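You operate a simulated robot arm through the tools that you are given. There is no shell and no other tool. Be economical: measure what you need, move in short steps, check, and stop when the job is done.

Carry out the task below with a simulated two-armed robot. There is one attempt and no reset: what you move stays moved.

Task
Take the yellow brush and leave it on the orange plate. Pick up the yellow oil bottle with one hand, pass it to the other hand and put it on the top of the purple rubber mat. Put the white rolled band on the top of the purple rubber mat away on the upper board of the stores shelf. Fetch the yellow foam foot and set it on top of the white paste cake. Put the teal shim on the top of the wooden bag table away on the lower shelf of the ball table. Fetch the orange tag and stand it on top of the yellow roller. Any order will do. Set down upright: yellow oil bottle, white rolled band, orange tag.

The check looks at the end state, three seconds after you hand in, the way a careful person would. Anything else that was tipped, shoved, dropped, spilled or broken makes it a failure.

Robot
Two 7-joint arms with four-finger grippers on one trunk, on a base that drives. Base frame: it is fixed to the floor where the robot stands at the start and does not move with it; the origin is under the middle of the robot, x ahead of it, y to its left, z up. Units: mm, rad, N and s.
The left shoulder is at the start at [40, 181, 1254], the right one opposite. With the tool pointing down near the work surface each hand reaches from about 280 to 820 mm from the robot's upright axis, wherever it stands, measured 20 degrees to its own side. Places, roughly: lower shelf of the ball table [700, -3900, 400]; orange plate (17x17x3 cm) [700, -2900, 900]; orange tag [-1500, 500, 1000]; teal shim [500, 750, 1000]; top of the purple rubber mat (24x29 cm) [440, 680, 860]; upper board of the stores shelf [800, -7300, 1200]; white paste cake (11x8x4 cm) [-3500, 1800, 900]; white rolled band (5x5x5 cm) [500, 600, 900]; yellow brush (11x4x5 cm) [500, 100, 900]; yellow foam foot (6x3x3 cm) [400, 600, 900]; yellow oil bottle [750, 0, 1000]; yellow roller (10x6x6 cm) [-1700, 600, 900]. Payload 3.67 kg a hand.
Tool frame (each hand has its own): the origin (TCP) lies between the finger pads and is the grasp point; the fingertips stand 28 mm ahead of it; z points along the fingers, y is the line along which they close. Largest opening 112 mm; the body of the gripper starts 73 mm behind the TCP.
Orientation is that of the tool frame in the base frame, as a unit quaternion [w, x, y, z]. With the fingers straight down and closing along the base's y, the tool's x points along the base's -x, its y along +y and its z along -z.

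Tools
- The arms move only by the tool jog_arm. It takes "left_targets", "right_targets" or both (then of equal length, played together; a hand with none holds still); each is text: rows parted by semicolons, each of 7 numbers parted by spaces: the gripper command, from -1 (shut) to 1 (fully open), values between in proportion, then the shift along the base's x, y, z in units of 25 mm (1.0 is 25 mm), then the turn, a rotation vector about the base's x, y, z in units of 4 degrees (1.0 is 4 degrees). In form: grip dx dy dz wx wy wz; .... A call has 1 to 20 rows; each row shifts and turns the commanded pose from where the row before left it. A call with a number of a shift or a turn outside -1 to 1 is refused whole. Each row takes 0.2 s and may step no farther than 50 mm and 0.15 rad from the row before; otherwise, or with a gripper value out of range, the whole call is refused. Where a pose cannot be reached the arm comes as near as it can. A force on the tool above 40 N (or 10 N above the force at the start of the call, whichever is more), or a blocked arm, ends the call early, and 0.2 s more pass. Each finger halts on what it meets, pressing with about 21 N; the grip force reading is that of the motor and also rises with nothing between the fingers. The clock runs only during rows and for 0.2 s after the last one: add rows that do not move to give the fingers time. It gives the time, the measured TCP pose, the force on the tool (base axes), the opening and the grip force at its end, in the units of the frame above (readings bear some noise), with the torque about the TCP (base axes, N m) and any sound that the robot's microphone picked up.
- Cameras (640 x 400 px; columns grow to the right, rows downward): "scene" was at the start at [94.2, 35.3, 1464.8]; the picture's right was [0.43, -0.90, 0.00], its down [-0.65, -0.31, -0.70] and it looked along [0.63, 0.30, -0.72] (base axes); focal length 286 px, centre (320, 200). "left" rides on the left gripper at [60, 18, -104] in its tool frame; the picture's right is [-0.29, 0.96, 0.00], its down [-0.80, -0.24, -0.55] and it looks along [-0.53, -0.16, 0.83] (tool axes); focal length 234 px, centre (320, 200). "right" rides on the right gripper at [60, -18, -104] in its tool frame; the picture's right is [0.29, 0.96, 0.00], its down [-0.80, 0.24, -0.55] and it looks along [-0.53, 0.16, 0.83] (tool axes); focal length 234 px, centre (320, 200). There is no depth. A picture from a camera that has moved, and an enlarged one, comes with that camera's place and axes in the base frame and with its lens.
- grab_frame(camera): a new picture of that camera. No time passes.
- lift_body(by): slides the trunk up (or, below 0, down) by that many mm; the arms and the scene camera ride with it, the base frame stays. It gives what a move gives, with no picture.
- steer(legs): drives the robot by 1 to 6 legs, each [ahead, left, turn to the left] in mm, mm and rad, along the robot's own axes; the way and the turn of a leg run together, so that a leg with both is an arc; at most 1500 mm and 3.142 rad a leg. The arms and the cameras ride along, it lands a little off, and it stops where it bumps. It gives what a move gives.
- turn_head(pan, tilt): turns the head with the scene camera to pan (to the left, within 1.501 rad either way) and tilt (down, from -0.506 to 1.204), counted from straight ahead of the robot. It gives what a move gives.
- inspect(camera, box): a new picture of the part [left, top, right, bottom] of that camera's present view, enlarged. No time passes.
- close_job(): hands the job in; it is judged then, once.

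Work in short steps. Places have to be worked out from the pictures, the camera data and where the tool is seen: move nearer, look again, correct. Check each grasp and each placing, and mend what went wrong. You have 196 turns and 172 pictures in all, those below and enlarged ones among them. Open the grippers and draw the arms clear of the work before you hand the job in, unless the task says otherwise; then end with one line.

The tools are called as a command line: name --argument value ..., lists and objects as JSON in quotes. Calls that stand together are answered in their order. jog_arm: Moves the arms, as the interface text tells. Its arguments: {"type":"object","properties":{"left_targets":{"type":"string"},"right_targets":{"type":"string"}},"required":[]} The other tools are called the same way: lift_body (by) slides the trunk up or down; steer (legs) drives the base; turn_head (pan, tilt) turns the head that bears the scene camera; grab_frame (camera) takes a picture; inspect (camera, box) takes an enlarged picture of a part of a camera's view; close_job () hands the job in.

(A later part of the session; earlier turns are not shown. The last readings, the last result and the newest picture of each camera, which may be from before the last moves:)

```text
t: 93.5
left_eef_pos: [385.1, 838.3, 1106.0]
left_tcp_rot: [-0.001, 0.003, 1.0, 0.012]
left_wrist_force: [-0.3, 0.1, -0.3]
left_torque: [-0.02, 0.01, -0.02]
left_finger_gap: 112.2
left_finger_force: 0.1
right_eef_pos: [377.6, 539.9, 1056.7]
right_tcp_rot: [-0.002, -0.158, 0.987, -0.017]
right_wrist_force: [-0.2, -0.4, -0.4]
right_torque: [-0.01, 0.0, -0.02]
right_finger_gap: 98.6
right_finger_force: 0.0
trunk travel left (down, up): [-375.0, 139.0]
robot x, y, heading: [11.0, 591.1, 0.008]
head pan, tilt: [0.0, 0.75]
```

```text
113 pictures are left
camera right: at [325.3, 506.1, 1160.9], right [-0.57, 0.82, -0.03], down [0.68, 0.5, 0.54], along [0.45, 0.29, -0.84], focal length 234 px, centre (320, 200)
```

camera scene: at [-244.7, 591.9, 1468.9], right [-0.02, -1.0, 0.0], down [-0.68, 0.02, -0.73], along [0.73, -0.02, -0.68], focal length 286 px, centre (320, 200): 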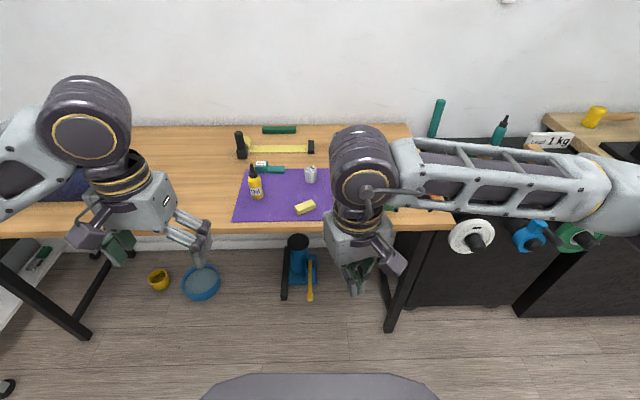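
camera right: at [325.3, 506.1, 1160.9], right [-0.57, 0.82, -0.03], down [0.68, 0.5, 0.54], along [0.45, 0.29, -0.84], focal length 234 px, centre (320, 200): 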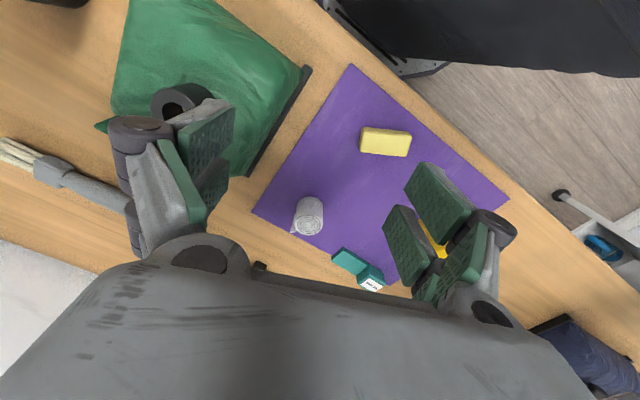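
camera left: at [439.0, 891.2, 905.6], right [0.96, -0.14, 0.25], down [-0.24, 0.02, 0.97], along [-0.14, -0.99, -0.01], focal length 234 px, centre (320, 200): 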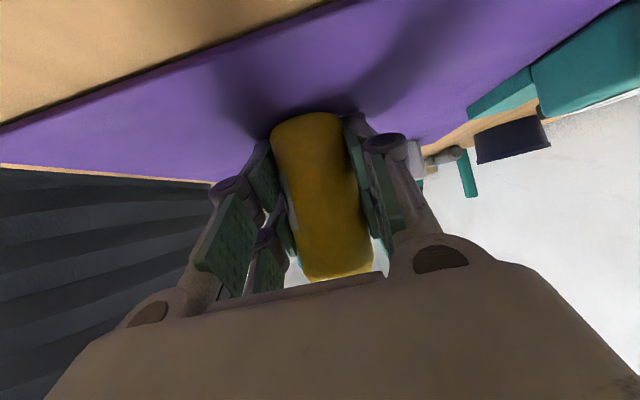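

Foot at [361, 621], turned about 26°. I move above it, rotate 8° more and lower to z≈950 to check.

jog_arm --right_targets "1 -0.16 0.82 0 0 0 1;1 -0.16 0.82 0 0 0 1;1 -0.16 0.82 -0.6 0 0 0;1 -0.16 0.82 -0.8 0 0 0;1 0 0 -1 0 0 0;1 0 0 -1 0 0 0;1 0 0 -0.8 0 0 0;1 0 0 0 0 0 0"

grab_frame --camera "right"

```text
t: 95.3
left_eef_pos: [386.4, 837.9, 1105.4]
left_tcp_rot: [-0.001, 0.004, 1.0, 0.014]
left_wrist_force: [0.1, 0.6, 0.4]
left_torque: [-0.01, -0.01, 0.0]
left_finger_gap: 112.1
left_finger_force: 0.0
right_eef_pos: [362.2, 618.9, 948.9]
right_tcp_rot: [-0.001, -0.227, 0.974, -0.017]
right_wrist_force: [0.6, 0.7, -0.6]
right_torque: [0.0, -0.01, 0.02]
right_finger_gap: 112.1
right_finger_force: 0.2
trunk travel left (down, up): [-375.0, 139.0]
robot x, y, heading: [9.2, 588.1, 0.008]
head pan, tilt: [0.0, 0.75]
```

```text
112 pictures are left
camera right: at [316.4, 579.8, 1053.5], right [-0.68, 0.73, -0.03], down [0.6, 0.59, 0.54], along [0.41, 0.35, -0.84], focal length 234 px, centre (320, 200)
```

right: 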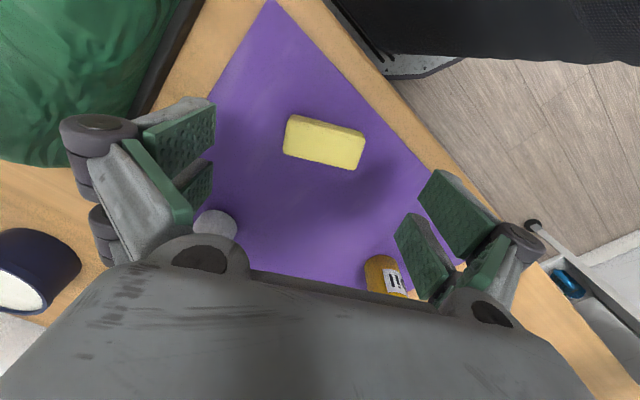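

Foot is centred and aligned. I lower the last 59 mm and close.

jog_arm --right_targets "1 0 0 -1 0 0 0;1 0 0 -1 0 0 0;1 0 0 -0.36 0 0 0;-1 0 0 0 0 0 0;-1 0 0 0 0 0 0;-1 0 0 0 0 0 0;-1 0 0 0 0 0 0;-1 0 0 1 0 0 0;-1 0 0 1 0 0 0;-1 0 0 1 0 0 0;-1 0 0 1 0 0 0;-1 0 0 0 0 0 0"

grab_frame --camera "right"

```text
t: 97.9
left_eef_pos: [386.6, 837.1, 1105.7]
left_tcp_rot: [-0.001, 0.004, 1.0, 0.013]
left_wrist_force: [0.6, 0.8, 0.4]
left_torque: [0.03, 0.0, -0.01]
left_finger_gap: 111.9
left_finger_force: 0.1
right_eef_pos: [359.2, 620.8, 992.0]
right_tcp_rot: [-0.001, -0.228, 0.974, -0.017]
right_wrist_force: [-0.7, -0.1, 0.1]
right_torque: [0.01, -0.03, 0.01]
right_finger_gap: 59.9
right_finger_force: 21.5
trunk travel left (down, up): [-375.0, 139.0]
robot x, y, heading: [12.8, 591.1, 0.004]
head pan, tilt: [0.0, 0.75]
```

```text
111 pictures are left
camera right: at [313.2, 580.8, 1096.7], right [-0.68, 0.73, -0.03], down [0.6, 0.59, 0.54], along [0.41, 0.35, -0.84], focal length 234 px, centre (320, 200)
```

right: 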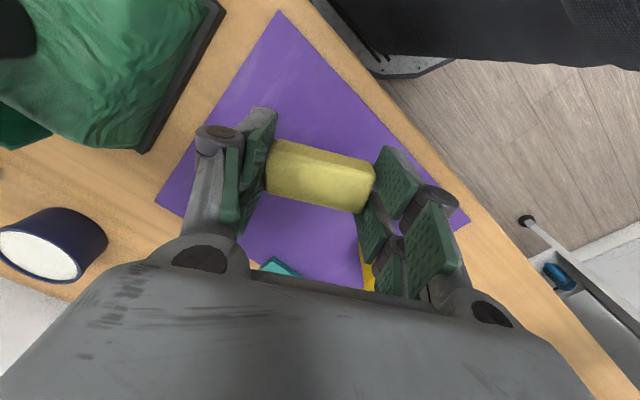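

Foot held (59.9 mm). I raise it, move the left hand slightly apart, then drive back, around to the north side of the black bench (facing −x) and look.

jog_arm --right_targets "-1 0 -0.5 1 0 0 0;-1 0 -0.5 1 0 0 0;-1 0 -0.5 1 0 0 0;-1 0 -0.5 1 0 0 0;-1 0 0 0 0 0 0"

steer --legs '[[-400, 0, 0], [0, 0, 1.571], [550, 0, 0], [0, 0, 1.571]]'

turn_head --pan 0.3 --tilt 0.5

grab_frame --camera "scene"

```text
t: 99.1
left_eef_pos: [387.2, 839.1, 1105.7]
left_tcp_rot: [0.0, 0.003, 1.0, 0.012]
left_wrist_force: [0.8, -0.5, -0.5]
left_torque: [-0.02, -0.05, 0.01]
left_finger_gap: 112.1
left_finger_force: 0.0
right_eef_pos: [361.9, 569.6, 1092.5]
right_tcp_rot: [0.0, -0.228, 0.973, -0.018]
right_wrist_force: [-0.2, 0.0, -0.5]
right_torque: [0.0, -0.02, -0.01]
right_finger_gap: 59.7
right_finger_force: 21.2
trunk travel left (down, up): [-375.0, 139.0]
robot x, y, heading: [12.6, 590.7, 0.009]
head pan, tilt: [0.0, 0.75]
```

```text
t: 112.9
left_eef_pos: [-758.0, 877.2, 1105.4]
left_tcp_rot: [0.012, 1.0, 0.004, 0.002]
left_wrist_force: [-0.5, -0.7, 0.3]
left_torque: [-0.01, 0.02, 0.01]
left_finger_gap: 112.0
left_finger_force: 0.1
right_eef_pos: [-738.0, 1148.1, 1092.1]
right_tcp_rot: [-0.017, 0.972, 0.235, 0.0]
right_wrist_force: [-0.6, -0.3, 0.4]
right_torque: [0.03, -0.01, 0.02]
right_finger_gap: 59.3
right_finger_force: 20.7
trunk travel left (down, up): [-375.0, 139.0]
robot x, y, heading: [-387.2, 1129.9, -3.121]
head pan, tilt: [0.0, 0.75]
```

```text
t: 113.7
left_eef_pos: [-757.9, 878.0, 1106.0]
left_tcp_rot: [0.014, 1.0, 0.003, 0.0]
left_wrist_force: [-0.4, 0.6, 0.3]
left_torque: [0.02, 0.0, -0.01]
left_finger_gap: 112.0
left_finger_force: 0.0
right_eef_pos: [-738.1, 1148.1, 1091.3]
right_tcp_rot: [-0.017, 0.972, 0.234, 0.001]
right_wrist_force: [0.5, 0.3, -0.3]
right_torque: [0.02, 0.0, 0.01]
right_finger_gap: 59.3
right_finger_force: 20.8
trunk travel left (down, up): [-375.0, 139.0]
robot x, y, heading: [-383.5, 1130.0, -3.12]
head pan, tilt: [0.3, 0.499]
```

```text
110 pictures are left
camera scene: at [-491.6, 1102.4, 1490.8], right [-0.32, 0.95, 0.0], down [0.46, 0.15, -0.88], along [-0.83, -0.28, -0.48], focal length 286 px, centre (320, 200)
```

scene: 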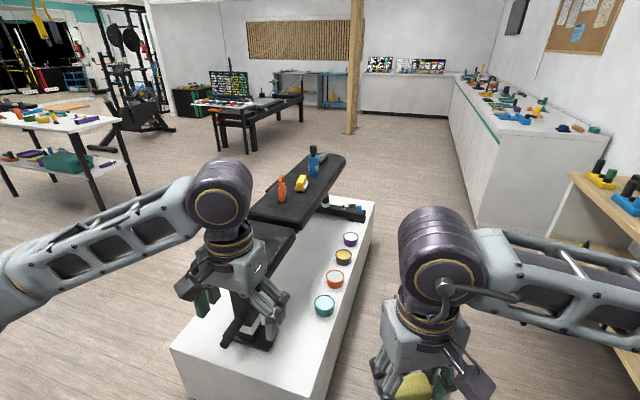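

The bench stands on a white plinth whose near edge lies around y≈930. I shift to y≈1300, drive to x≈−1720 and turn to face the bench.

steer --legs '[[0, -170, -0.02], [1335, 0, 0], [0, 0, 1.571]]'

turn_head --pan 0.1 --tilt 0.65

grab_frame --camera "scene"

```text
t: 126.1
left_eef_pos: [-1469.8, 927.1, 1105.9]
left_tcp_rot: [0.008, 0.69, 0.724, 0.01]
left_wrist_force: [-0.5, 0.0, -0.2]
left_torque: [0.01, 0.02, 0.01]
left_finger_gap: 112.0
left_finger_force: 0.0
right_eef_pos: [-1740.8, 936.9, 1091.7]
right_tcp_rot: [-0.012, 0.504, 0.863, -0.012]
right_wrist_force: [-0.5, 0.2, -0.2]
right_torque: [0.01, 0.02, -0.01]
right_finger_gap: 59.4
right_finger_force: 21.3
trunk travel left (down, up): [-375.0, 139.0]
robot x, y, heading: [-1737.0, 1288.2, -1.508]
head pan, tilt: [0.3, 0.499]
```

```text
t: 126.8
left_eef_pos: [-1470.2, 927.1, 1106.3]
left_tcp_rot: [0.008, 0.69, 0.723, 0.01]
left_wrist_force: [-0.3, -0.8, 0.6]
left_torque: [0.01, 0.02, 0.02]
left_finger_gap: 111.9
left_finger_force: 0.0
right_eef_pos: [-1740.4, 936.8, 1092.8]
right_tcp_rot: [-0.012, 0.504, 0.864, -0.012]
right_wrist_force: [0.3, 0.0, 0.1]
right_torque: [0.03, 0.01, 0.02]
right_finger_gap: 59.4
right_finger_force: 21.1
trunk travel left (down, up): [-375.0, 139.0]
robot x, y, heading: [-1739.5, 1288.9, -1.505]
head pan, tilt: [0.099, 0.649]
```

```text
109 pictures are left
camera scene: at [-1721.1, 1183.5, 1477.6], right [-0.99, -0.16, 0.0], down [-0.1, 0.6, -0.8], along [0.13, -0.79, -0.6], focal length 286 px, centre (320, 200)
```

scene: 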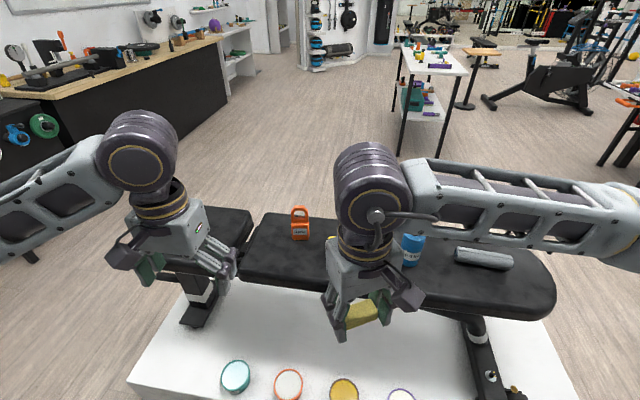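

The orange tag (padlock-shaped) stands on the bench pad; my right hand hides the roller. I move the right hand aside (toward −x) and enlarge.

jog_arm --right_targets "-1 -1 0.3 0.3 0 0 0;-1 -1 0.3 0.3 0 0 0;-1 -1 0.3 0.3 0 0 0;-1 -1 0.3 0.3 0 0 0;-1 -1 0.3 0.3 0 0 0;-1 -1 0.3 0.3 0 0 0;-1 -1 0.3 0.3 0 0 0;-1 -1 0.3 0.3 0 0 0;-1 -1 0 0 0 0 0;-1 0 0 0 0 0 0"

inspect --camera "scene" --box '[240, 170, 440, 300]'

grab_frame --camera "left"

```text
t: 129.0
left_eef_pos: [-1468.5, 926.6, 1105.3]
left_tcp_rot: [0.008, 0.69, 0.723, 0.009]
left_wrist_force: [0.1, 0.6, -0.5]
left_torque: [0.0, 0.0, 0.0]
left_finger_gap: 112.3
left_finger_force: 0.1
right_eef_pos: [-1957.0, 967.8, 1166.4]
right_tcp_rot: [-0.014, 0.504, 0.864, -0.011]
right_wrist_force: [-0.4, 0.2, 0.1]
right_torque: [0.0, 0.02, 0.02]
right_finger_gap: 59.2
right_finger_force: 21.2
right hand out of reach, approached as far as the arm can: row 6, 7, 8, 9
trunk travel left (down, up): [-375.0, 139.0]
robot x, y, heading: [-1737.0, 1288.7, -1.507]
head pan, tilt: [0.099, 0.649]
```

```text
3.08 times, centred on (340, 235) of scene
camera zoom: at [-1720.6, 1183.3, 1477.5], right [-0.99, -0.16, 0.0], down [-0.1, 0.6, -0.8], along [0.13, -0.79, -0.6], focal length 881 px, centre (258, 92)
```

zoom: 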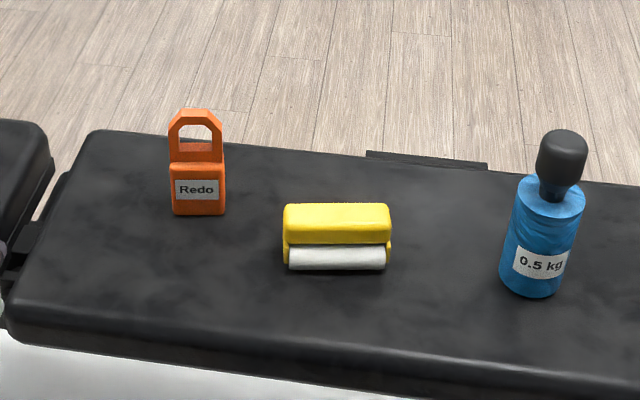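

```text
107 pictures are left
camera left: at [-1457.6, 987.6, 1209.5], right [0.97, -0.24, 0.02], down [-0.22, -0.81, 0.55], along [-0.11, -0.53, -0.84], focal length 234 px, centre (320, 200)
```

left: 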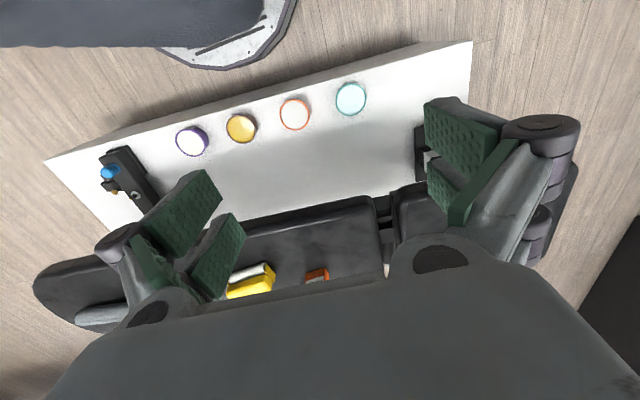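

Triangulated: tag base near [−1560, 567, 850], roller near [−1705, 605]. I extend the left hand toward the tag, stopping short, and look again.

jog_arm --left_targets "1 -0.37 -0.98 -0.2 0 0 0;1 -0.37 -0.98 -0.2 0 0 0;1 -0.37 -0.98 -0.2 0 0 0;1 -0.37 -0.98 -0.2 0 0 0;1 -0.37 -0.98 -0.2 0 0 0;1 -0.37 -0.98 -0.2 0 0 0.8;1 -0.37 -0.98 -0.2 0 0 0.8;1 -0.37 -0.98 -0.2 0 0 0;1 -0.37 -0.98 -0.2 0 0 0;1 -0.37 -0.98 -0.2 0 0 0;1 0 0 0 0 0 0"

grab_frame --camera "left"

inspect --camera "scene" --box '[240, 170, 440, 300]'

```text
t: 131.4
left_eef_pos: [-1560.4, 681.8, 1054.5]
left_tcp_rot: [0.007, 0.649, 0.761, 0.01]
left_wrist_force: [0.3, -0.1, -0.2]
left_torque: [-0.05, -0.01, 0.0]
left_finger_gap: 112.2
left_finger_force: 0.0
right_eef_pos: [-1955.8, 968.3, 1166.1]
right_tcp_rot: [-0.013, 0.504, 0.863, -0.011]
right_wrist_force: [-0.4, 1.1, -0.4]
right_torque: [-0.04, 0.02, -0.01]
right_finger_gap: 59.5
right_finger_force: 20.8
trunk travel left (down, up): [-375.0, 139.0]
robot x, y, heading: [-1737.6, 1288.6, -1.502]
head pan, tilt: [0.099, 0.649]
```

```text
106 pictures are left
camera left: at [-1557.2, 744.0, 1158.2], right [0.99, -0.13, 0.02], down [-0.12, -0.83, 0.55], along [-0.05, -0.54, -0.84], focal length 234 px, centre (320, 200)
```

left: 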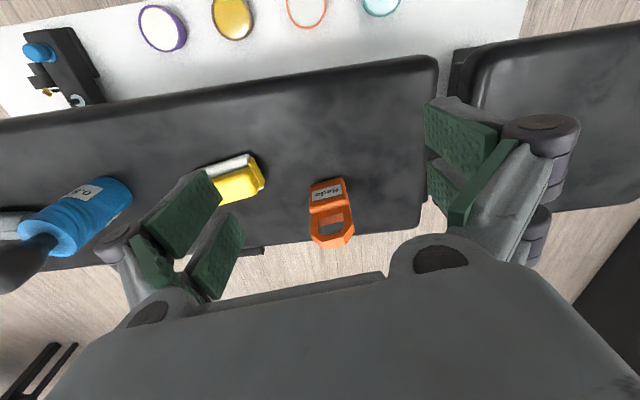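

```text
3.08 times, centred on (340, 235) of scene
camera zoom: at [-1720.8, 1184.1, 1477.6], right [-0.99, -0.16, 0.0], down [-0.1, 0.6, -0.8], along [0.13, -0.79, -0.6], focal length 881 px, centre (258, 92)
```

zoom: 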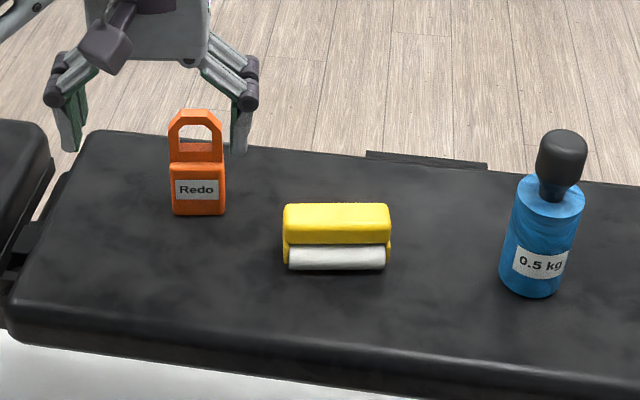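

Tag: base z≈866, front at y≈585, about 53 mm wide, 110 mm tall. I move above it ([−1564, 576]) and check before descending.

jog_arm --left_targets "1 -0.02 -0.86 0 0 0 0;1 -0.02 -0.86 0 0 0 0;1 -0.02 -0.86 0 0 0 0;1 -0.02 -0.86 0 0 0 0;1 -0.02 -0.8 -0.4 0 0 0;1 0 0 0 0 0 0"

grab_frame --camera "left"

inspect --camera "scene" --box '[240, 150, 440, 280]'

```text
t: 132.8
left_eef_pos: [-1563.7, 575.1, 1046.3]
left_tcp_rot: [0.008, 0.649, 0.761, 0.011]
left_wrist_force: [0.8, -0.4, -0.4]
left_torque: [0.02, 0.0, 0.02]
left_finger_gap: 112.0
left_finger_force: 0.0
right_eef_pos: [-1956.9, 967.3, 1165.1]
right_tcp_rot: [-0.013, 0.505, 0.863, -0.011]
right_wrist_force: [-0.3, -0.1, -0.9]
right_torque: [0.0, -0.01, 0.0]
right_finger_gap: 59.1
right_finger_force: 20.5
trunk travel left (down, up): [-375.0, 139.0]
robot x, y, heading: [-1739.0, 1288.0, -1.51]
head pan, tilt: [0.099, 0.649]
```

```text
104 pictures are left
camera left: at [-1559.0, 637.8, 1149.8], right [0.99, -0.13, 0.02], down [-0.12, -0.83, 0.55], along [-0.05, -0.54, -0.84], focal length 234 px, centre (320, 200)
```

left: 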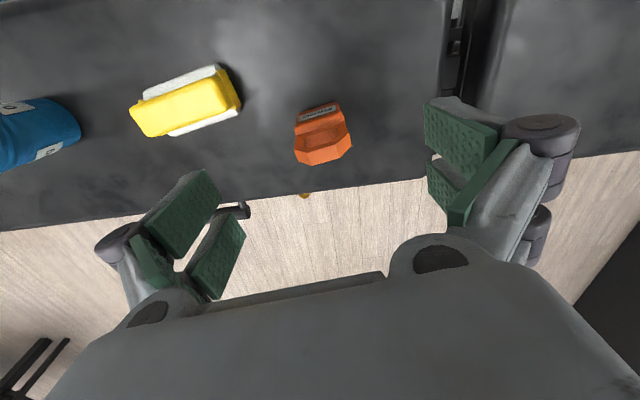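

```text
3.08 times, centred on (340, 215) of scene
camera zoom: at [-1721.1, 1183.9, 1477.6], right [-0.99, -0.16, 0.0], down [-0.1, 0.6, -0.8], along [0.13, -0.79, -0.6], focal length 881 px, centre (258, 154)
```

zoom: 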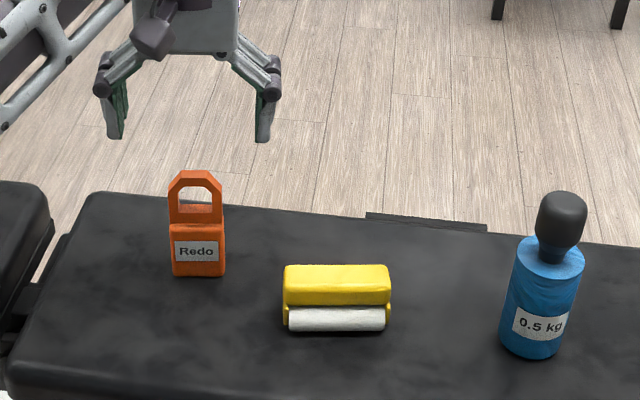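

Well centred (about 4 mm farther out needed). I descend to z≈912 and close on the tag's body.

jog_arm --left_targets "1 0.06 -0.16 -1 0 0 0;1 0 0 -1 0 0 0;1 0 0 -1 0 0 0;1 0 0 -1 0 0 0;1 0 0 -1 0 0 0;1 0 0 -0.36 0 0 0;0 0 0 0 0 0 0;-1 0 0 0 0 0 0;-1 0 0 0 0 0 0;-1 0 0 0 0 0 0"

grab_frame --camera "left"

inspect --camera "scene" --box '[240, 150, 440, 280]'

```text
t: 135.0
left_eef_pos: [-1562.6, 571.8, 912.5]
left_tcp_rot: [0.008, 0.649, 0.761, 0.01]
left_wrist_force: [-0.1, -0.9, 0.2]
left_torque: [0.01, 0.01, 0.0]
left_finger_gap: 51.1
left_finger_force: 21.0
right_eef_pos: [-1957.5, 966.1, 1165.3]
right_tcp_rot: [-0.013, 0.504, 0.863, -0.011]
right_wrist_force: [0.0, 0.2, 0.2]
right_torque: [0.0, 0.02, 0.02]
right_finger_gap: 59.3
right_finger_force: 20.7
trunk travel left (down, up): [-375.0, 139.0]
robot x, y, heading: [-1737.7, 1289.3, -1.512]
head pan, tilt: [0.099, 0.649]
```

```text
102 pictures are left
camera left: at [-1559.1, 633.5, 1015.6], right [0.99, -0.13, 0.02], down [-0.12, -0.83, 0.55], along [-0.05, -0.54, -0.84], focal length 234 px, centre (320, 200)
```

left: 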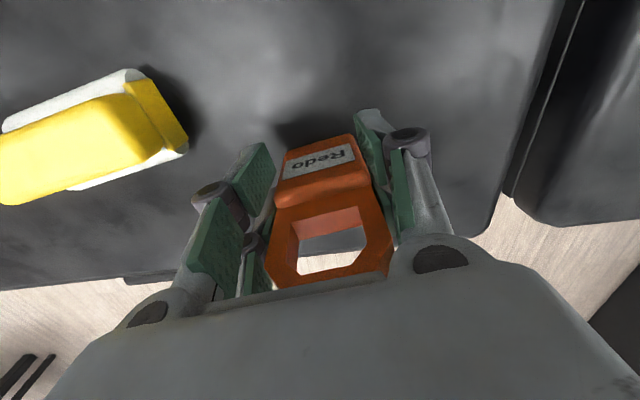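

```text
3.08 times, centred on (340, 215) of scene
camera zoom: at [-1721.5, 1183.4, 1477.5], right [-0.99, -0.16, 0.0], down [-0.1, 0.6, -0.8], along [0.13, -0.79, -0.6], focal length 881 px, centre (258, 154)
```

zoom: 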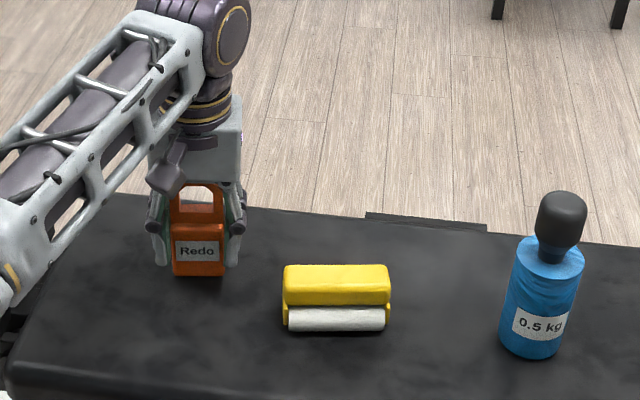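

Tag gripped (51 mm). I lift 100 mm and carry it above the roller's centre ≈ [−1700, 613], then look.

jog_arm --left_targets "-1 0 0 1 0 0 0;-1 0 0 1 0 0 0;-1 0 0 1 0 0 0;-1 0 0 1 0 0 0;-1 -0.9 0.27 0 0 0 0;-1 -0.9 0.27 0 0 0 0;-1 -0.9 0.27 0 0 0 0;-1 -0.9 0.27 0 0 0 0;-1 -0.9 0.27 0 0 0 0;-1 -0.9 0.27 0 0 0 0;-1 0 0 0 0 0 0"

grab_frame --camera "left"

inspect --camera "scene" --box '[240, 150, 440, 280]'

```text
t: 137.4
left_eef_pos: [-1696.2, 613.9, 1015.1]
left_tcp_rot: [0.008, 0.649, 0.761, 0.011]
left_wrist_force: [0.7, 0.5, -0.7]
left_torque: [-0.01, 0.0, 0.01]
left_finger_gap: 51.1
left_finger_force: 20.9
right_eef_pos: [-1956.4, 968.8, 1166.0]
right_tcp_rot: [-0.013, 0.504, 0.863, -0.011]
right_wrist_force: [0.4, 0.1, -0.6]
right_torque: [0.0, 0.02, -0.02]
right_finger_gap: 59.5
right_finger_force: 21.4
trunk travel left (down, up): [-375.0, 139.0]
robot x, y, heading: [-1740.6, 1289.4, -1.506]
head pan, tilt: [0.099, 0.649]
```

```text
100 pictures are left
camera left: at [-1691.4, 674.7, 1118.1], right [0.99, -0.13, 0.02], down [-0.12, -0.83, 0.55], along [-0.05, -0.54, -0.84], focal length 234 px, centre (320, 200)
```

left: 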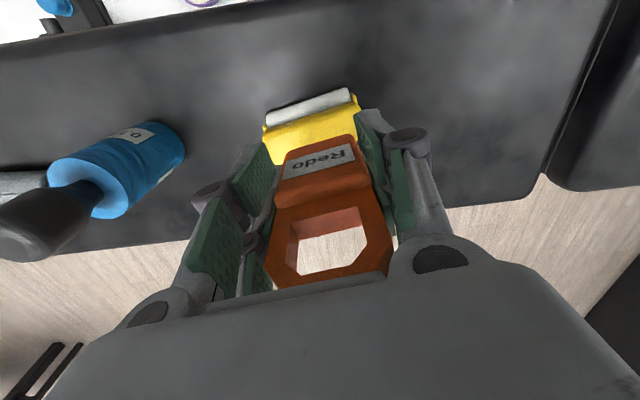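

```text
3.08 times, centred on (340, 215) of scene
camera zoom: at [-1720.8, 1183.2, 1477.5], right [-0.99, -0.16, 0.0], down [-0.1, 0.6, -0.8], along [0.13, -0.79, -0.6], focal length 881 px, centre (258, 154)
```

zoom: 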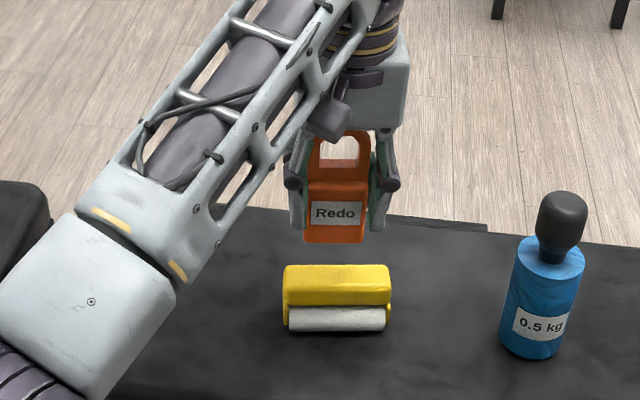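

I enlarge the wrist view to locate the roller's top face edges relative to the tag.

inspect --camera "left" --box '[240, 70, 400, 190]'

inspect --camera "scene" --box '[310, 170, 380, 260]'

```text
3.33 times, centred on (320, 130) of left
camera zoom: at [-1691.4, 674.7, 1118.1], right [0.99, -0.13, 0.02], down [-0.12, -0.83, 0.55], along [-0.05, -0.54, -0.84], focal length 781 px, centre (320, 433)
```

zoom: 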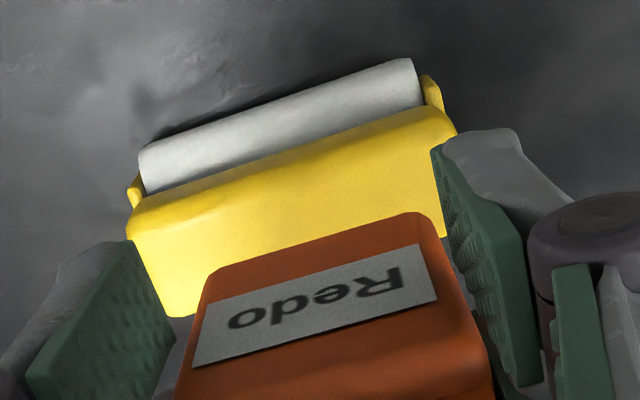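

```text
4.44 times, centred on (345, 215) of scene
camera zoom: at [-1720.8, 1183.2, 1477.5], right [-0.99, -0.16, 0.0], down [-0.1, 0.6, -0.8], along [0.13, -0.79, -0.6], focal length 1273 px, centre (209, 133)
```

zoom: 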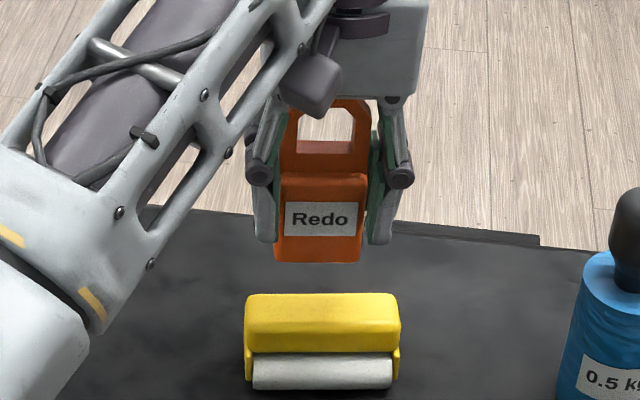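

Roller's top face: z≈911, centre ≈ [−1700, 607], ~27 mm deep; tag's centre is at about [−1695, 617]. I shift by (−5, −10), lower 50 mm, then check.

jog_arm --left_targets "-1 -0.2 -0.4 0 0 0 0;-1 0 0 -0.8 0 0 0;-1 0 0 -0.8 0 0 0;-1 0 0 -0.3 0 0 0;-1 0 0 0 0 0 0"

inspect --camera "left" --box '[240, 70, 400, 190]'

inspect --camera "scene" --box '[310, 170, 380, 260]'

```text
t: 138.6
left_eef_pos: [-1702.6, 601.7, 966.4]
left_tcp_rot: [0.007, 0.649, 0.761, 0.011]
left_wrist_force: [0.0, -0.7, 2.7]
left_torque: [-0.02, 0.06, 0.0]
left_finger_gap: 51.3
left_finger_force: 20.9
right_eef_pos: [-1957.8, 967.9, 1165.4]
right_tcp_rot: [-0.013, 0.504, 0.864, -0.011]
right_wrist_force: [0.5, 0.0, -0.3]
right_torque: [0.02, 0.0, 0.03]
right_finger_gap: 59.2
right_finger_force: 21.0
trunk travel left (down, up): [-375.0, 139.0]
robot x, y, heading: [-1734.2, 1286.9, -1.511]
head pan, tilt: [0.099, 0.649]
```

```text
3.33 times, centred on (320, 130) of left
camera zoom: at [-1697.3, 664.0, 1069.5], right [0.99, -0.13, 0.02], down [-0.12, -0.83, 0.55], along [-0.05, -0.54, -0.84], focal length 781 px, centre (320, 433)
```

zoom: 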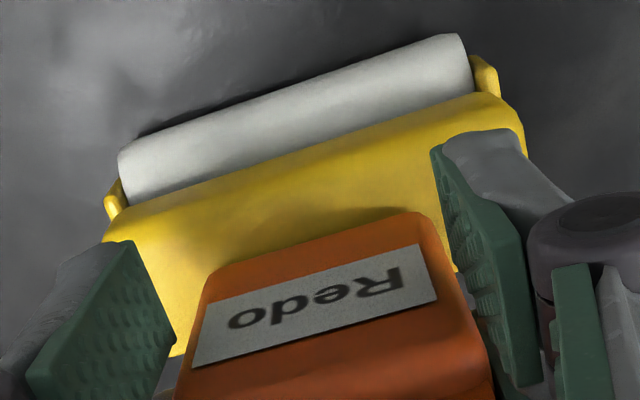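

```text
4.44 times, centred on (345, 215) of scene
camera zoom: at [-1721.4, 1183.7, 1477.6], right [-0.99, -0.16, 0.0], down [-0.1, 0.6, -0.8], along [0.13, -0.79, -0.6], focal length 1273 px, centre (209, 133)
```

zoom: 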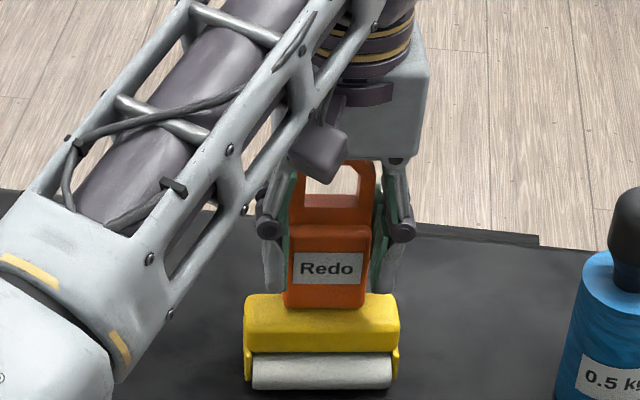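

The tag's front sits too far back: roller's top spans y≈598–627 and the tag ≈590–612. I raise 5 mm, shift +11 mm in y and check before lowering.

jog_arm --left_targets "-1 0 0 0.25 0 0 0;-1 0 0.44 0 0 0 0;-1 0 0 0 0 0 0"

inspect --camera "scene" --box '[310, 170, 380, 260]'

inspect --camera "left" --box '[240, 70, 400, 190]'

```text
t: 139.4
left_eef_pos: [-1703.8, 613.7, 970.9]
left_tcp_rot: [0.008, 0.649, 0.761, 0.01]
left_wrist_force: [-0.5, -0.5, -0.5]
left_torque: [0.02, -0.02, -0.02]
left_finger_gap: 51.3
left_finger_force: 21.4
right_eef_pos: [-1957.8, 967.8, 1164.9]
right_tcp_rot: [-0.012, 0.504, 0.863, -0.01]
right_wrist_force: [0.4, -0.3, -1.0]
right_torque: [0.01, -0.02, 0.0]
right_finger_gap: 59.3
right_finger_force: 20.8
trunk travel left (down, up): [-375.0, 139.0]
robot x, y, heading: [-1741.3, 1291.1, -1.511]
head pan, tilt: [0.099, 0.649]
```

```text
4.44 times, centred on (345, 215) of scene
camera zoom: at [-1721.5, 1183.0, 1477.5], right [-0.99, -0.16, 0.0], down [-0.1, 0.6, -0.8], along [0.13, -0.79, -0.61], focal length 1273 px, centre (209, 133)
```

zoom: 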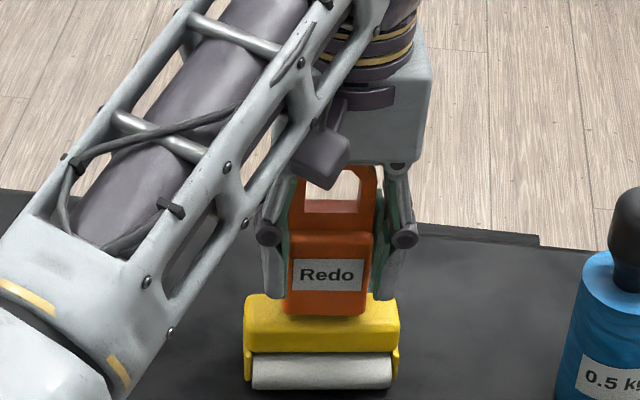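

```text
3.33 times, centred on (320, 130) of left
camera zoom: at [-1698.4, 674.9, 1074.8], right [0.99, -0.13, 0.02], down [-0.12, -0.83, 0.55], along [-0.05, -0.54, -0.84], focal length 781 px, centre (320, 433)
```

zoom: 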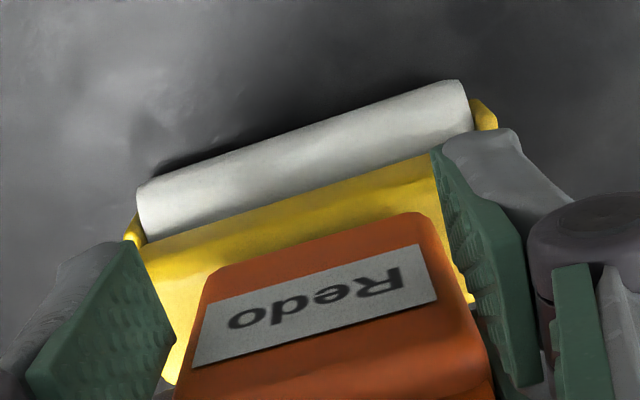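

Tag now covers the top face (≈602–624). I lower in small steps until it touches.

jog_arm --left_targets "-1 0 0 -0.14 0 0 0;-1 0 0 -0.04 0 0 0;-1 0 0 0 0 0 0"

inspect --camera "scene" --box '[310, 170, 380, 260]'

```text
t: 140.2
left_eef_pos: [-1702.5, 614.6, 967.0]
left_tcp_rot: [0.008, 0.649, 0.761, 0.011]
left_wrist_force: [0.1, 0.2, -0.9]
left_torque: [-0.02, 0.0, 0.0]
left_finger_gap: 51.2
left_finger_force: 20.9
right_eef_pos: [-1956.2, 966.8, 1164.7]
right_tcp_rot: [-0.012, 0.504, 0.863, -0.01]
right_wrist_force: [0.0, 0.4, -0.3]
right_torque: [0.0, -0.02, -0.01]
right_finger_gap: 59.1
right_finger_force: 20.7
trunk travel left (down, up): [-375.0, 139.0]
robot x, y, heading: [-1737.3, 1288.9, -1.508]
head pan, tilt: [0.099, 0.649]
```

```text
4.44 times, centred on (345, 215) of scene
camera zoom: at [-1721.5, 1183.5, 1477.5], right [-0.99, -0.16, 0.0], down [-0.1, 0.6, -0.8], along [0.13, -0.79, -0.6], focal length 1273 px, centre (209, 133)
```

zoom: 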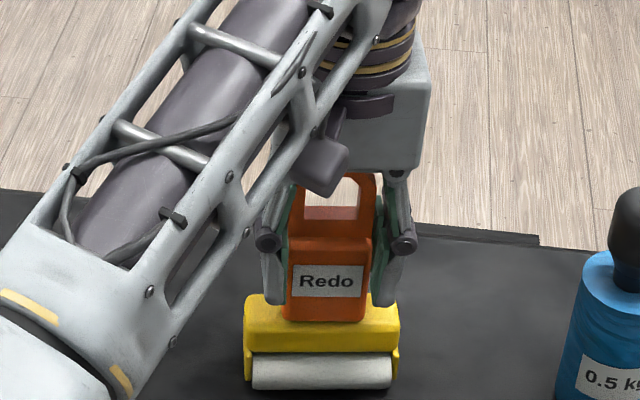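

Not touching yet. I shift 2 mm back and continue in 1 mm steps.

jog_arm --left_targets "-1 0 -0.08 -0.04 0 0 0;-1 0 0 -0.04 0 0 0;-1 0 0 0 0 0 0"

jog_arm --left_targets "-1 0 0 -0.04 0 0 0;-1 0 0 0 0 0 0"

```text
t: 141.0
left_eef_pos: [-1702.6, 613.4, 965.1]
left_tcp_rot: [0.008, 0.649, 0.761, 0.01]
left_wrist_force: [0.7, -0.9, 8.2]
left_torque: [-0.21, 0.17, 0.03]
left_finger_gap: 51.4
left_finger_force: 20.8
right_eef_pos: [-1957.4, 968.4, 1165.3]
right_tcp_rot: [-0.013, 0.504, 0.863, -0.011]
right_wrist_force: [-0.1, 0.2, -1.2]
right_torque: [-0.02, 0.01, 0.03]
right_finger_gap: 59.0
right_finger_force: 20.9
trunk travel left (down, up): [-375.0, 139.0]
robot x, y, heading: [-1736.0, 1287.9, -1.507]
head pan, tilt: [0.099, 0.649]
```

```text
t: 141.6
left_eef_pos: [-1703.6, 613.0, 965.6]
left_tcp_rot: [0.009, 0.649, 0.761, 0.009]
left_wrist_force: [1.9, -0.9, 17.1]
left_torque: [-0.25, 0.28, 0.03]
left_finger_gap: 51.3
left_finger_force: 21.1
right_eef_pos: [-1957.5, 968.2, 1165.2]
right_tcp_rot: [-0.013, 0.504, 0.863, -0.011]
right_wrist_force: [0.7, -0.6, 0.3]
right_torque: [-0.02, 0.02, -0.03]
right_finger_gap: 59.2
right_finger_force: 21.0
trunk travel left (down, up): [-375.0, 139.0]
robot x, y, heading: [-1737.5, 1290.5, -1.506]
head pan, tilt: [0.099, 0.649]
```

Contact (17 N, mostly on one edge, i.e. a slight tilt). I ease up 0.5 mm and open the fingers gently.

jog_arm --left_targets "-1 0 0 0.02 0 0 0;-0.06 0 0 0 0 0 0;0 0 0 0 0 0 0;0.1 0 0 0 0 0 0;0.1 0 0 0 0 0 0"

inspect --camera "scene" --box '[310, 170, 380, 260]'

grab_frame --camera "left"

```text
t: 142.8
left_eef_pos: [-1702.4, 611.2, 963.8]
left_tcp_rot: [0.008, 0.649, 0.761, 0.011]
left_wrist_force: [-0.2, -0.2, -0.3]
left_torque: [-0.01, 0.03, -0.03]
left_finger_gap: 61.5
left_finger_force: 0.0
right_eef_pos: [-1957.1, 967.3, 1165.6]
right_tcp_rot: [-0.012, 0.504, 0.863, -0.012]
right_wrist_force: [0.4, -0.2, 0.0]
right_torque: [0.0, -0.01, 0.02]
right_finger_gap: 59.3
right_finger_force: 21.0
trunk travel left (down, up): [-375.0, 139.0]
robot x, y, heading: [-1738.2, 1288.1, -1.509]
head pan, tilt: [0.099, 0.649]
```

```text
4.44 times, centred on (345, 215) of scene
camera zoom: at [-1721.5, 1183.6, 1477.5], right [-0.99, -0.16, 0.0], down [-0.1, 0.6, -0.8], along [0.13, -0.79, -0.6], focal length 1273 px, centre (209, 133)
```

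zoom: 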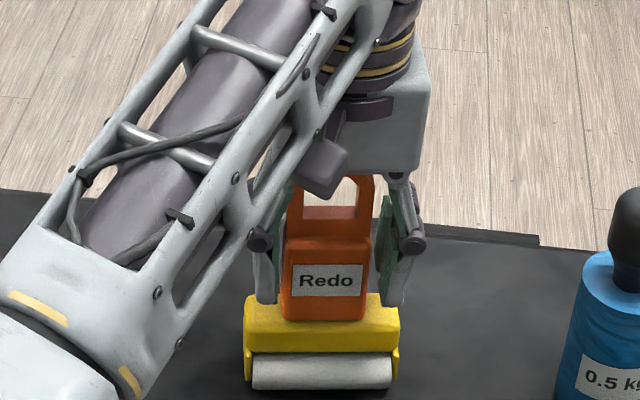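

```text
90 pictures are left
camera left: at [-1698.2, 673.3, 1066.9], right [0.99, -0.13, 0.02], down [-0.12, -0.83, 0.55], along [-0.05, -0.54, -0.84], focal length 234 px, centre (320, 200)
```

left: 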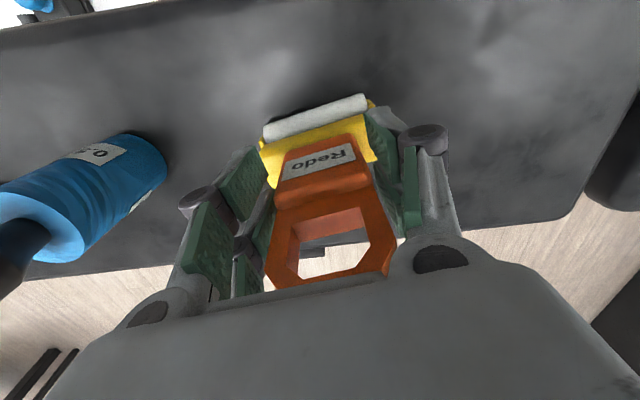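

The tag stands on the roller, released. I open wider and rise straight up.

jog_arm --left_targets "0.5 0 0 0 0 0 0;0.9 0 0 0 0 0 0;0.9 0 0 0.5 0 0 0;0.9 0 0 1 0 0 0;0.9 0 0 1 0 0 0;0.9 0 0 1 0 0 0;0.9 0 0 1 0 0 0;0.9 0 0 1 0 0 0;0.9 0 0.5 1 0 0 0;0.9 0 1 0 0 0 0;0.9 0 1 0 0 0 0;0.9 0 1 0 0 0 0;0.9 0 1 0 0 0 0"

inspect --camera "scene" --box '[270, 160, 410, 280]'

```text
t: 145.6
left_eef_pos: [-1705.7, 725.5, 1127.9]
left_tcp_rot: [0.007, 0.649, 0.761, 0.01]
left_wrist_force: [0.8, -0.3, -0.5]
left_torque: [0.01, 0.02, 0.03]
left_finger_gap: 106.6
left_finger_force: 0.1
right_eef_pos: [-1956.5, 967.2, 1164.7]
right_tcp_rot: [-0.012, 0.505, 0.863, -0.011]
right_wrist_force: [-0.9, 0.2, 0.6]
right_torque: [0.04, 0.01, 0.02]
right_finger_gap: 59.1
right_finger_force: 21.5
trunk travel left (down, up): [-375.0, 139.0]
robot x, y, heading: [-1737.9, 1290.3, -1.511]
head pan, tilt: [0.099, 0.649]
```

```text
3.33 times, centred on (340, 220) of scene
camera zoom: at [-1721.1, 1184.1, 1477.6], right [-0.99, -0.16, 0.0], down [-0.1, 0.6, -0.8], along [0.13, -0.79, -0.6], focal length 955 px, centre (253, 133)
```

zoom: 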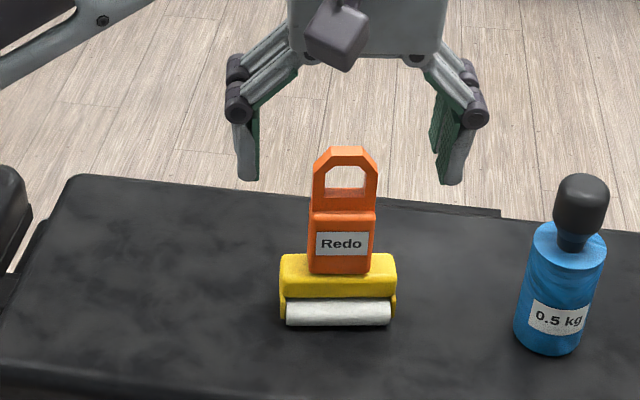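

Tag is upright on the roller. I retract the left hand, bring the right one in front, and drive toward the counter with the paste cake.

jog_arm --left_targets "0.9 0.8 0.9 0 0 0 0;0.9 0.8 0.9 0 0 0 0;0.9 0.8 0.9 0 0 0 0;0.9 0.8 0.9 0 0 0 0;0.9 0.8 0.9 0 0 0 0;0.9 0.8 0.9 0 0 0 0;0.9 0.8 0.9 0 0 0 0;0.9 0.8 0.9 0 0 0 0;0.9 0.8 0 0 0 0 0;0.9 0.8 0 0 0 0 0" --right_targets "-1 0.8 0 0 0 0 0;-1 0.8 0 0 0 0 0;-1 0.8 0 0 0 0 0;-1 0.8 0 0 0 0 0;-1 0.8 0 0 0 0 0;-1 0 0 0 0 0 0;-1 0 0 0 0 0 0;-1 0 0 0 0 0 0;-1 0 0 0 0 0 0;-1 0 0 0 0 0 0"

steer --legs '[[0, 0, -1.63], [1200, 0, 0]]'

turn_head --pan -0.7 --tilt 0.5

grab_frame --camera "scene"

```text
t: 147.8
left_eef_pos: [-1502.6, 905.0, 1126.9]
left_tcp_rot: [0.007, 0.65, 0.76, 0.01]
left_wrist_force: [-0.3, -0.4, 0.6]
left_torque: [-0.02, -0.02, 0.0]
left_finger_gap: 106.4
left_finger_force: 0.1
right_eef_pos: [-1855.1, 969.3, 1166.8]
right_tcp_rot: [-0.012, 0.504, 0.863, -0.013]
right_wrist_force: [0.3, 0.6, -0.8]
right_torque: [0.0, 0.03, -0.02]
right_finger_gap: 59.4
right_finger_force: 21.0
trunk travel left (down, up): [-375.0, 139.0]
robot x, y, heading: [-1738.6, 1285.7, -1.507]
head pan, tilt: [0.099, 0.649]
```

```text
t: 158.5
left_eef_pos: [-3346.0, 1135.4, 1126.8]
left_tcp_rot: [0.012, 1.0, 0.028, 0.001]
left_wrist_force: [0.0, -0.7, 0.0]
left_torque: [0.01, -0.04, 0.0]
left_finger_gap: 106.4
left_finger_force: 0.0
right_eef_pos: [-3245.7, 1480.1, 1166.0]
right_tcp_rot: [-0.017, 0.979, 0.204, 0.001]
right_wrist_force: [1.1, -0.8, -0.9]
right_torque: [0.02, -0.02, -0.01]
right_finger_gap: 59.3
right_finger_force: 20.5
trunk travel left (down, up): [-375.0, 139.0]
robot x, y, heading: [-2935.9, 1333.0, 3.102]
head pan, tilt: [0.099, 0.649]
```

```text
t: 159.7
left_eef_pos: [-3346.3, 1135.7, 1126.9]
left_tcp_rot: [0.013, 1.0, 0.028, 0.001]
left_wrist_force: [-0.6, 0.6, -0.3]
left_torque: [-0.02, -0.02, 0.02]
left_finger_gap: 106.2
left_finger_force: 0.0
right_eef_pos: [-3246.3, 1480.5, 1165.1]
right_tcp_rot: [-0.017, 0.979, 0.205, 0.001]
right_wrist_force: [0.0, 0.3, 0.0]
right_torque: [0.0, 0.0, -0.01]
right_finger_gap: 58.9
right_finger_force: 20.8
trunk travel left (down, up): [-375.0, 139.0]
robot x, y, heading: [-2940.1, 1329.1, 3.099]
head pan, tilt: [-0.7, 0.499]
```

```text
88 pictures are left
camera scene: at [-3026.1, 1393.0, 1490.9], right [0.67, 0.74, 0.0], down [0.35, -0.32, -0.88], along [-0.65, 0.59, -0.48], focal length 286 px, centre (320, 200)
```

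scene: 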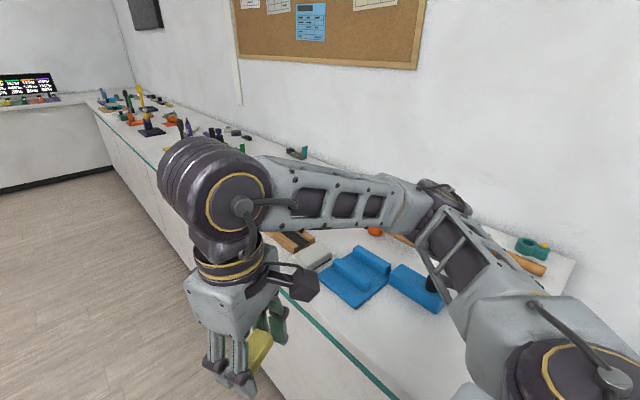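

I turn to face the counter (+y) and look along it for the cake.

steer --legs '[[250, 100, 0], [0, 0, -1.53]]'

turn_head --pan 0.2 --tilt 0.75

grab_frame --camera "scene"

```text
t: 165.7
left_eef_pos: [-3400.0, 1638.9, 1126.9]
left_tcp_rot: [0.01, 0.737, -0.676, -0.008]
left_wrist_force: [-0.3, 0.5, -0.5]
left_torque: [0.03, 0.0, 0.01]
left_finger_gap: 106.1
left_finger_force: 0.1
right_eef_pos: [-3053.2, 1550.4, 1165.3]
right_tcp_rot: [-0.012, 0.844, -0.536, 0.012]
right_wrist_force: [-0.1, 0.1, 0.8]
right_torque: [0.0, 0.01, 0.0]
right_finger_gap: 59.4
right_finger_force: 21.1
trunk travel left (down, up): [-375.0, 139.0]
robot x, y, heading: [-3194.2, 1239.1, 1.563]
head pan, tilt: [-0.7, 0.499]
```

```text
t: 166.9
left_eef_pos: [-3399.9, 1640.0, 1127.0]
left_tcp_rot: [0.01, 0.737, -0.676, -0.008]
left_wrist_force: [0.0, 0.8, 0.2]
left_torque: [-0.01, 0.02, 0.02]
left_finger_gap: 106.6
left_finger_force: 0.2
right_eef_pos: [-3053.4, 1550.0, 1166.3]
right_tcp_rot: [-0.01, 0.845, -0.535, 0.012]
right_wrist_force: [0.7, -0.1, 0.2]
right_torque: [0.0, -0.03, -0.01]
right_finger_gap: 59.3
right_finger_force: 21.2
trunk travel left (down, up): [-375.0, 139.0]
robot x, y, heading: [-3193.7, 1238.6, 1.562]
head pan, tilt: [0.201, 0.75]
```

```text
87 pictures are left
camera scene: at [-3208.4, 1340.6, 1468.9], right [0.98, 0.19, 0.0], down [0.13, -0.67, -0.73], along [-0.14, 0.72, -0.68], focal length 286 px, centre (320, 200)
```

scene: 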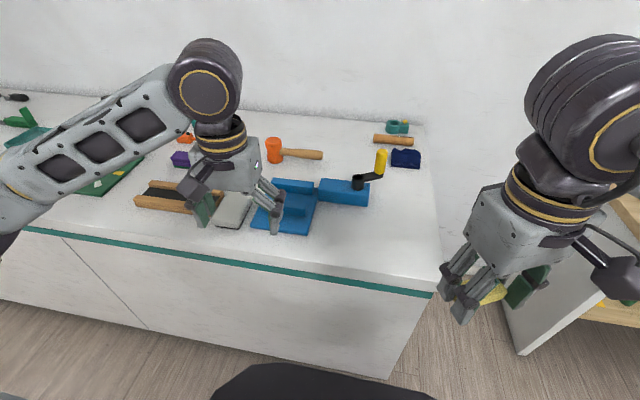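

The white cake appears as the pale block at about [−3550, 1857]. I enlarge it.

inspect --camera "scene" --box '[120, 140, 400, 250]'

grab_frame --camera "left"

```text
2.29 times, centred on (260, 195) of scene
camera zoom: at [-3208.4, 1340.6, 1468.9], right [0.98, 0.19, 0.0], down [0.13, -0.67, -0.73], along [-0.14, 0.72, -0.68], focal length 655 px, centre (457, 211)
```

zoom: 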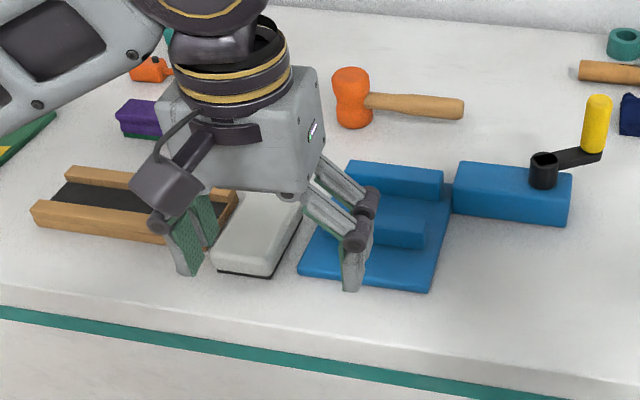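

```text
85 pictures are left
camera left: at [-3412.0, 1579.0, 1230.7], right [-0.98, 0.21, 0.02], down [0.18, 0.82, 0.55], along [0.09, 0.54, -0.84], focal length 234 px, centre (320, 200)
```

left: 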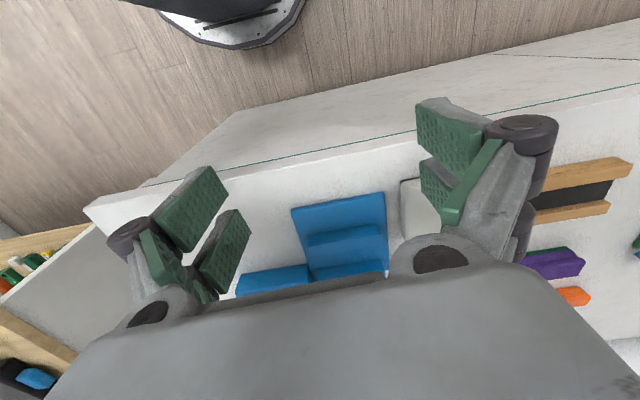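

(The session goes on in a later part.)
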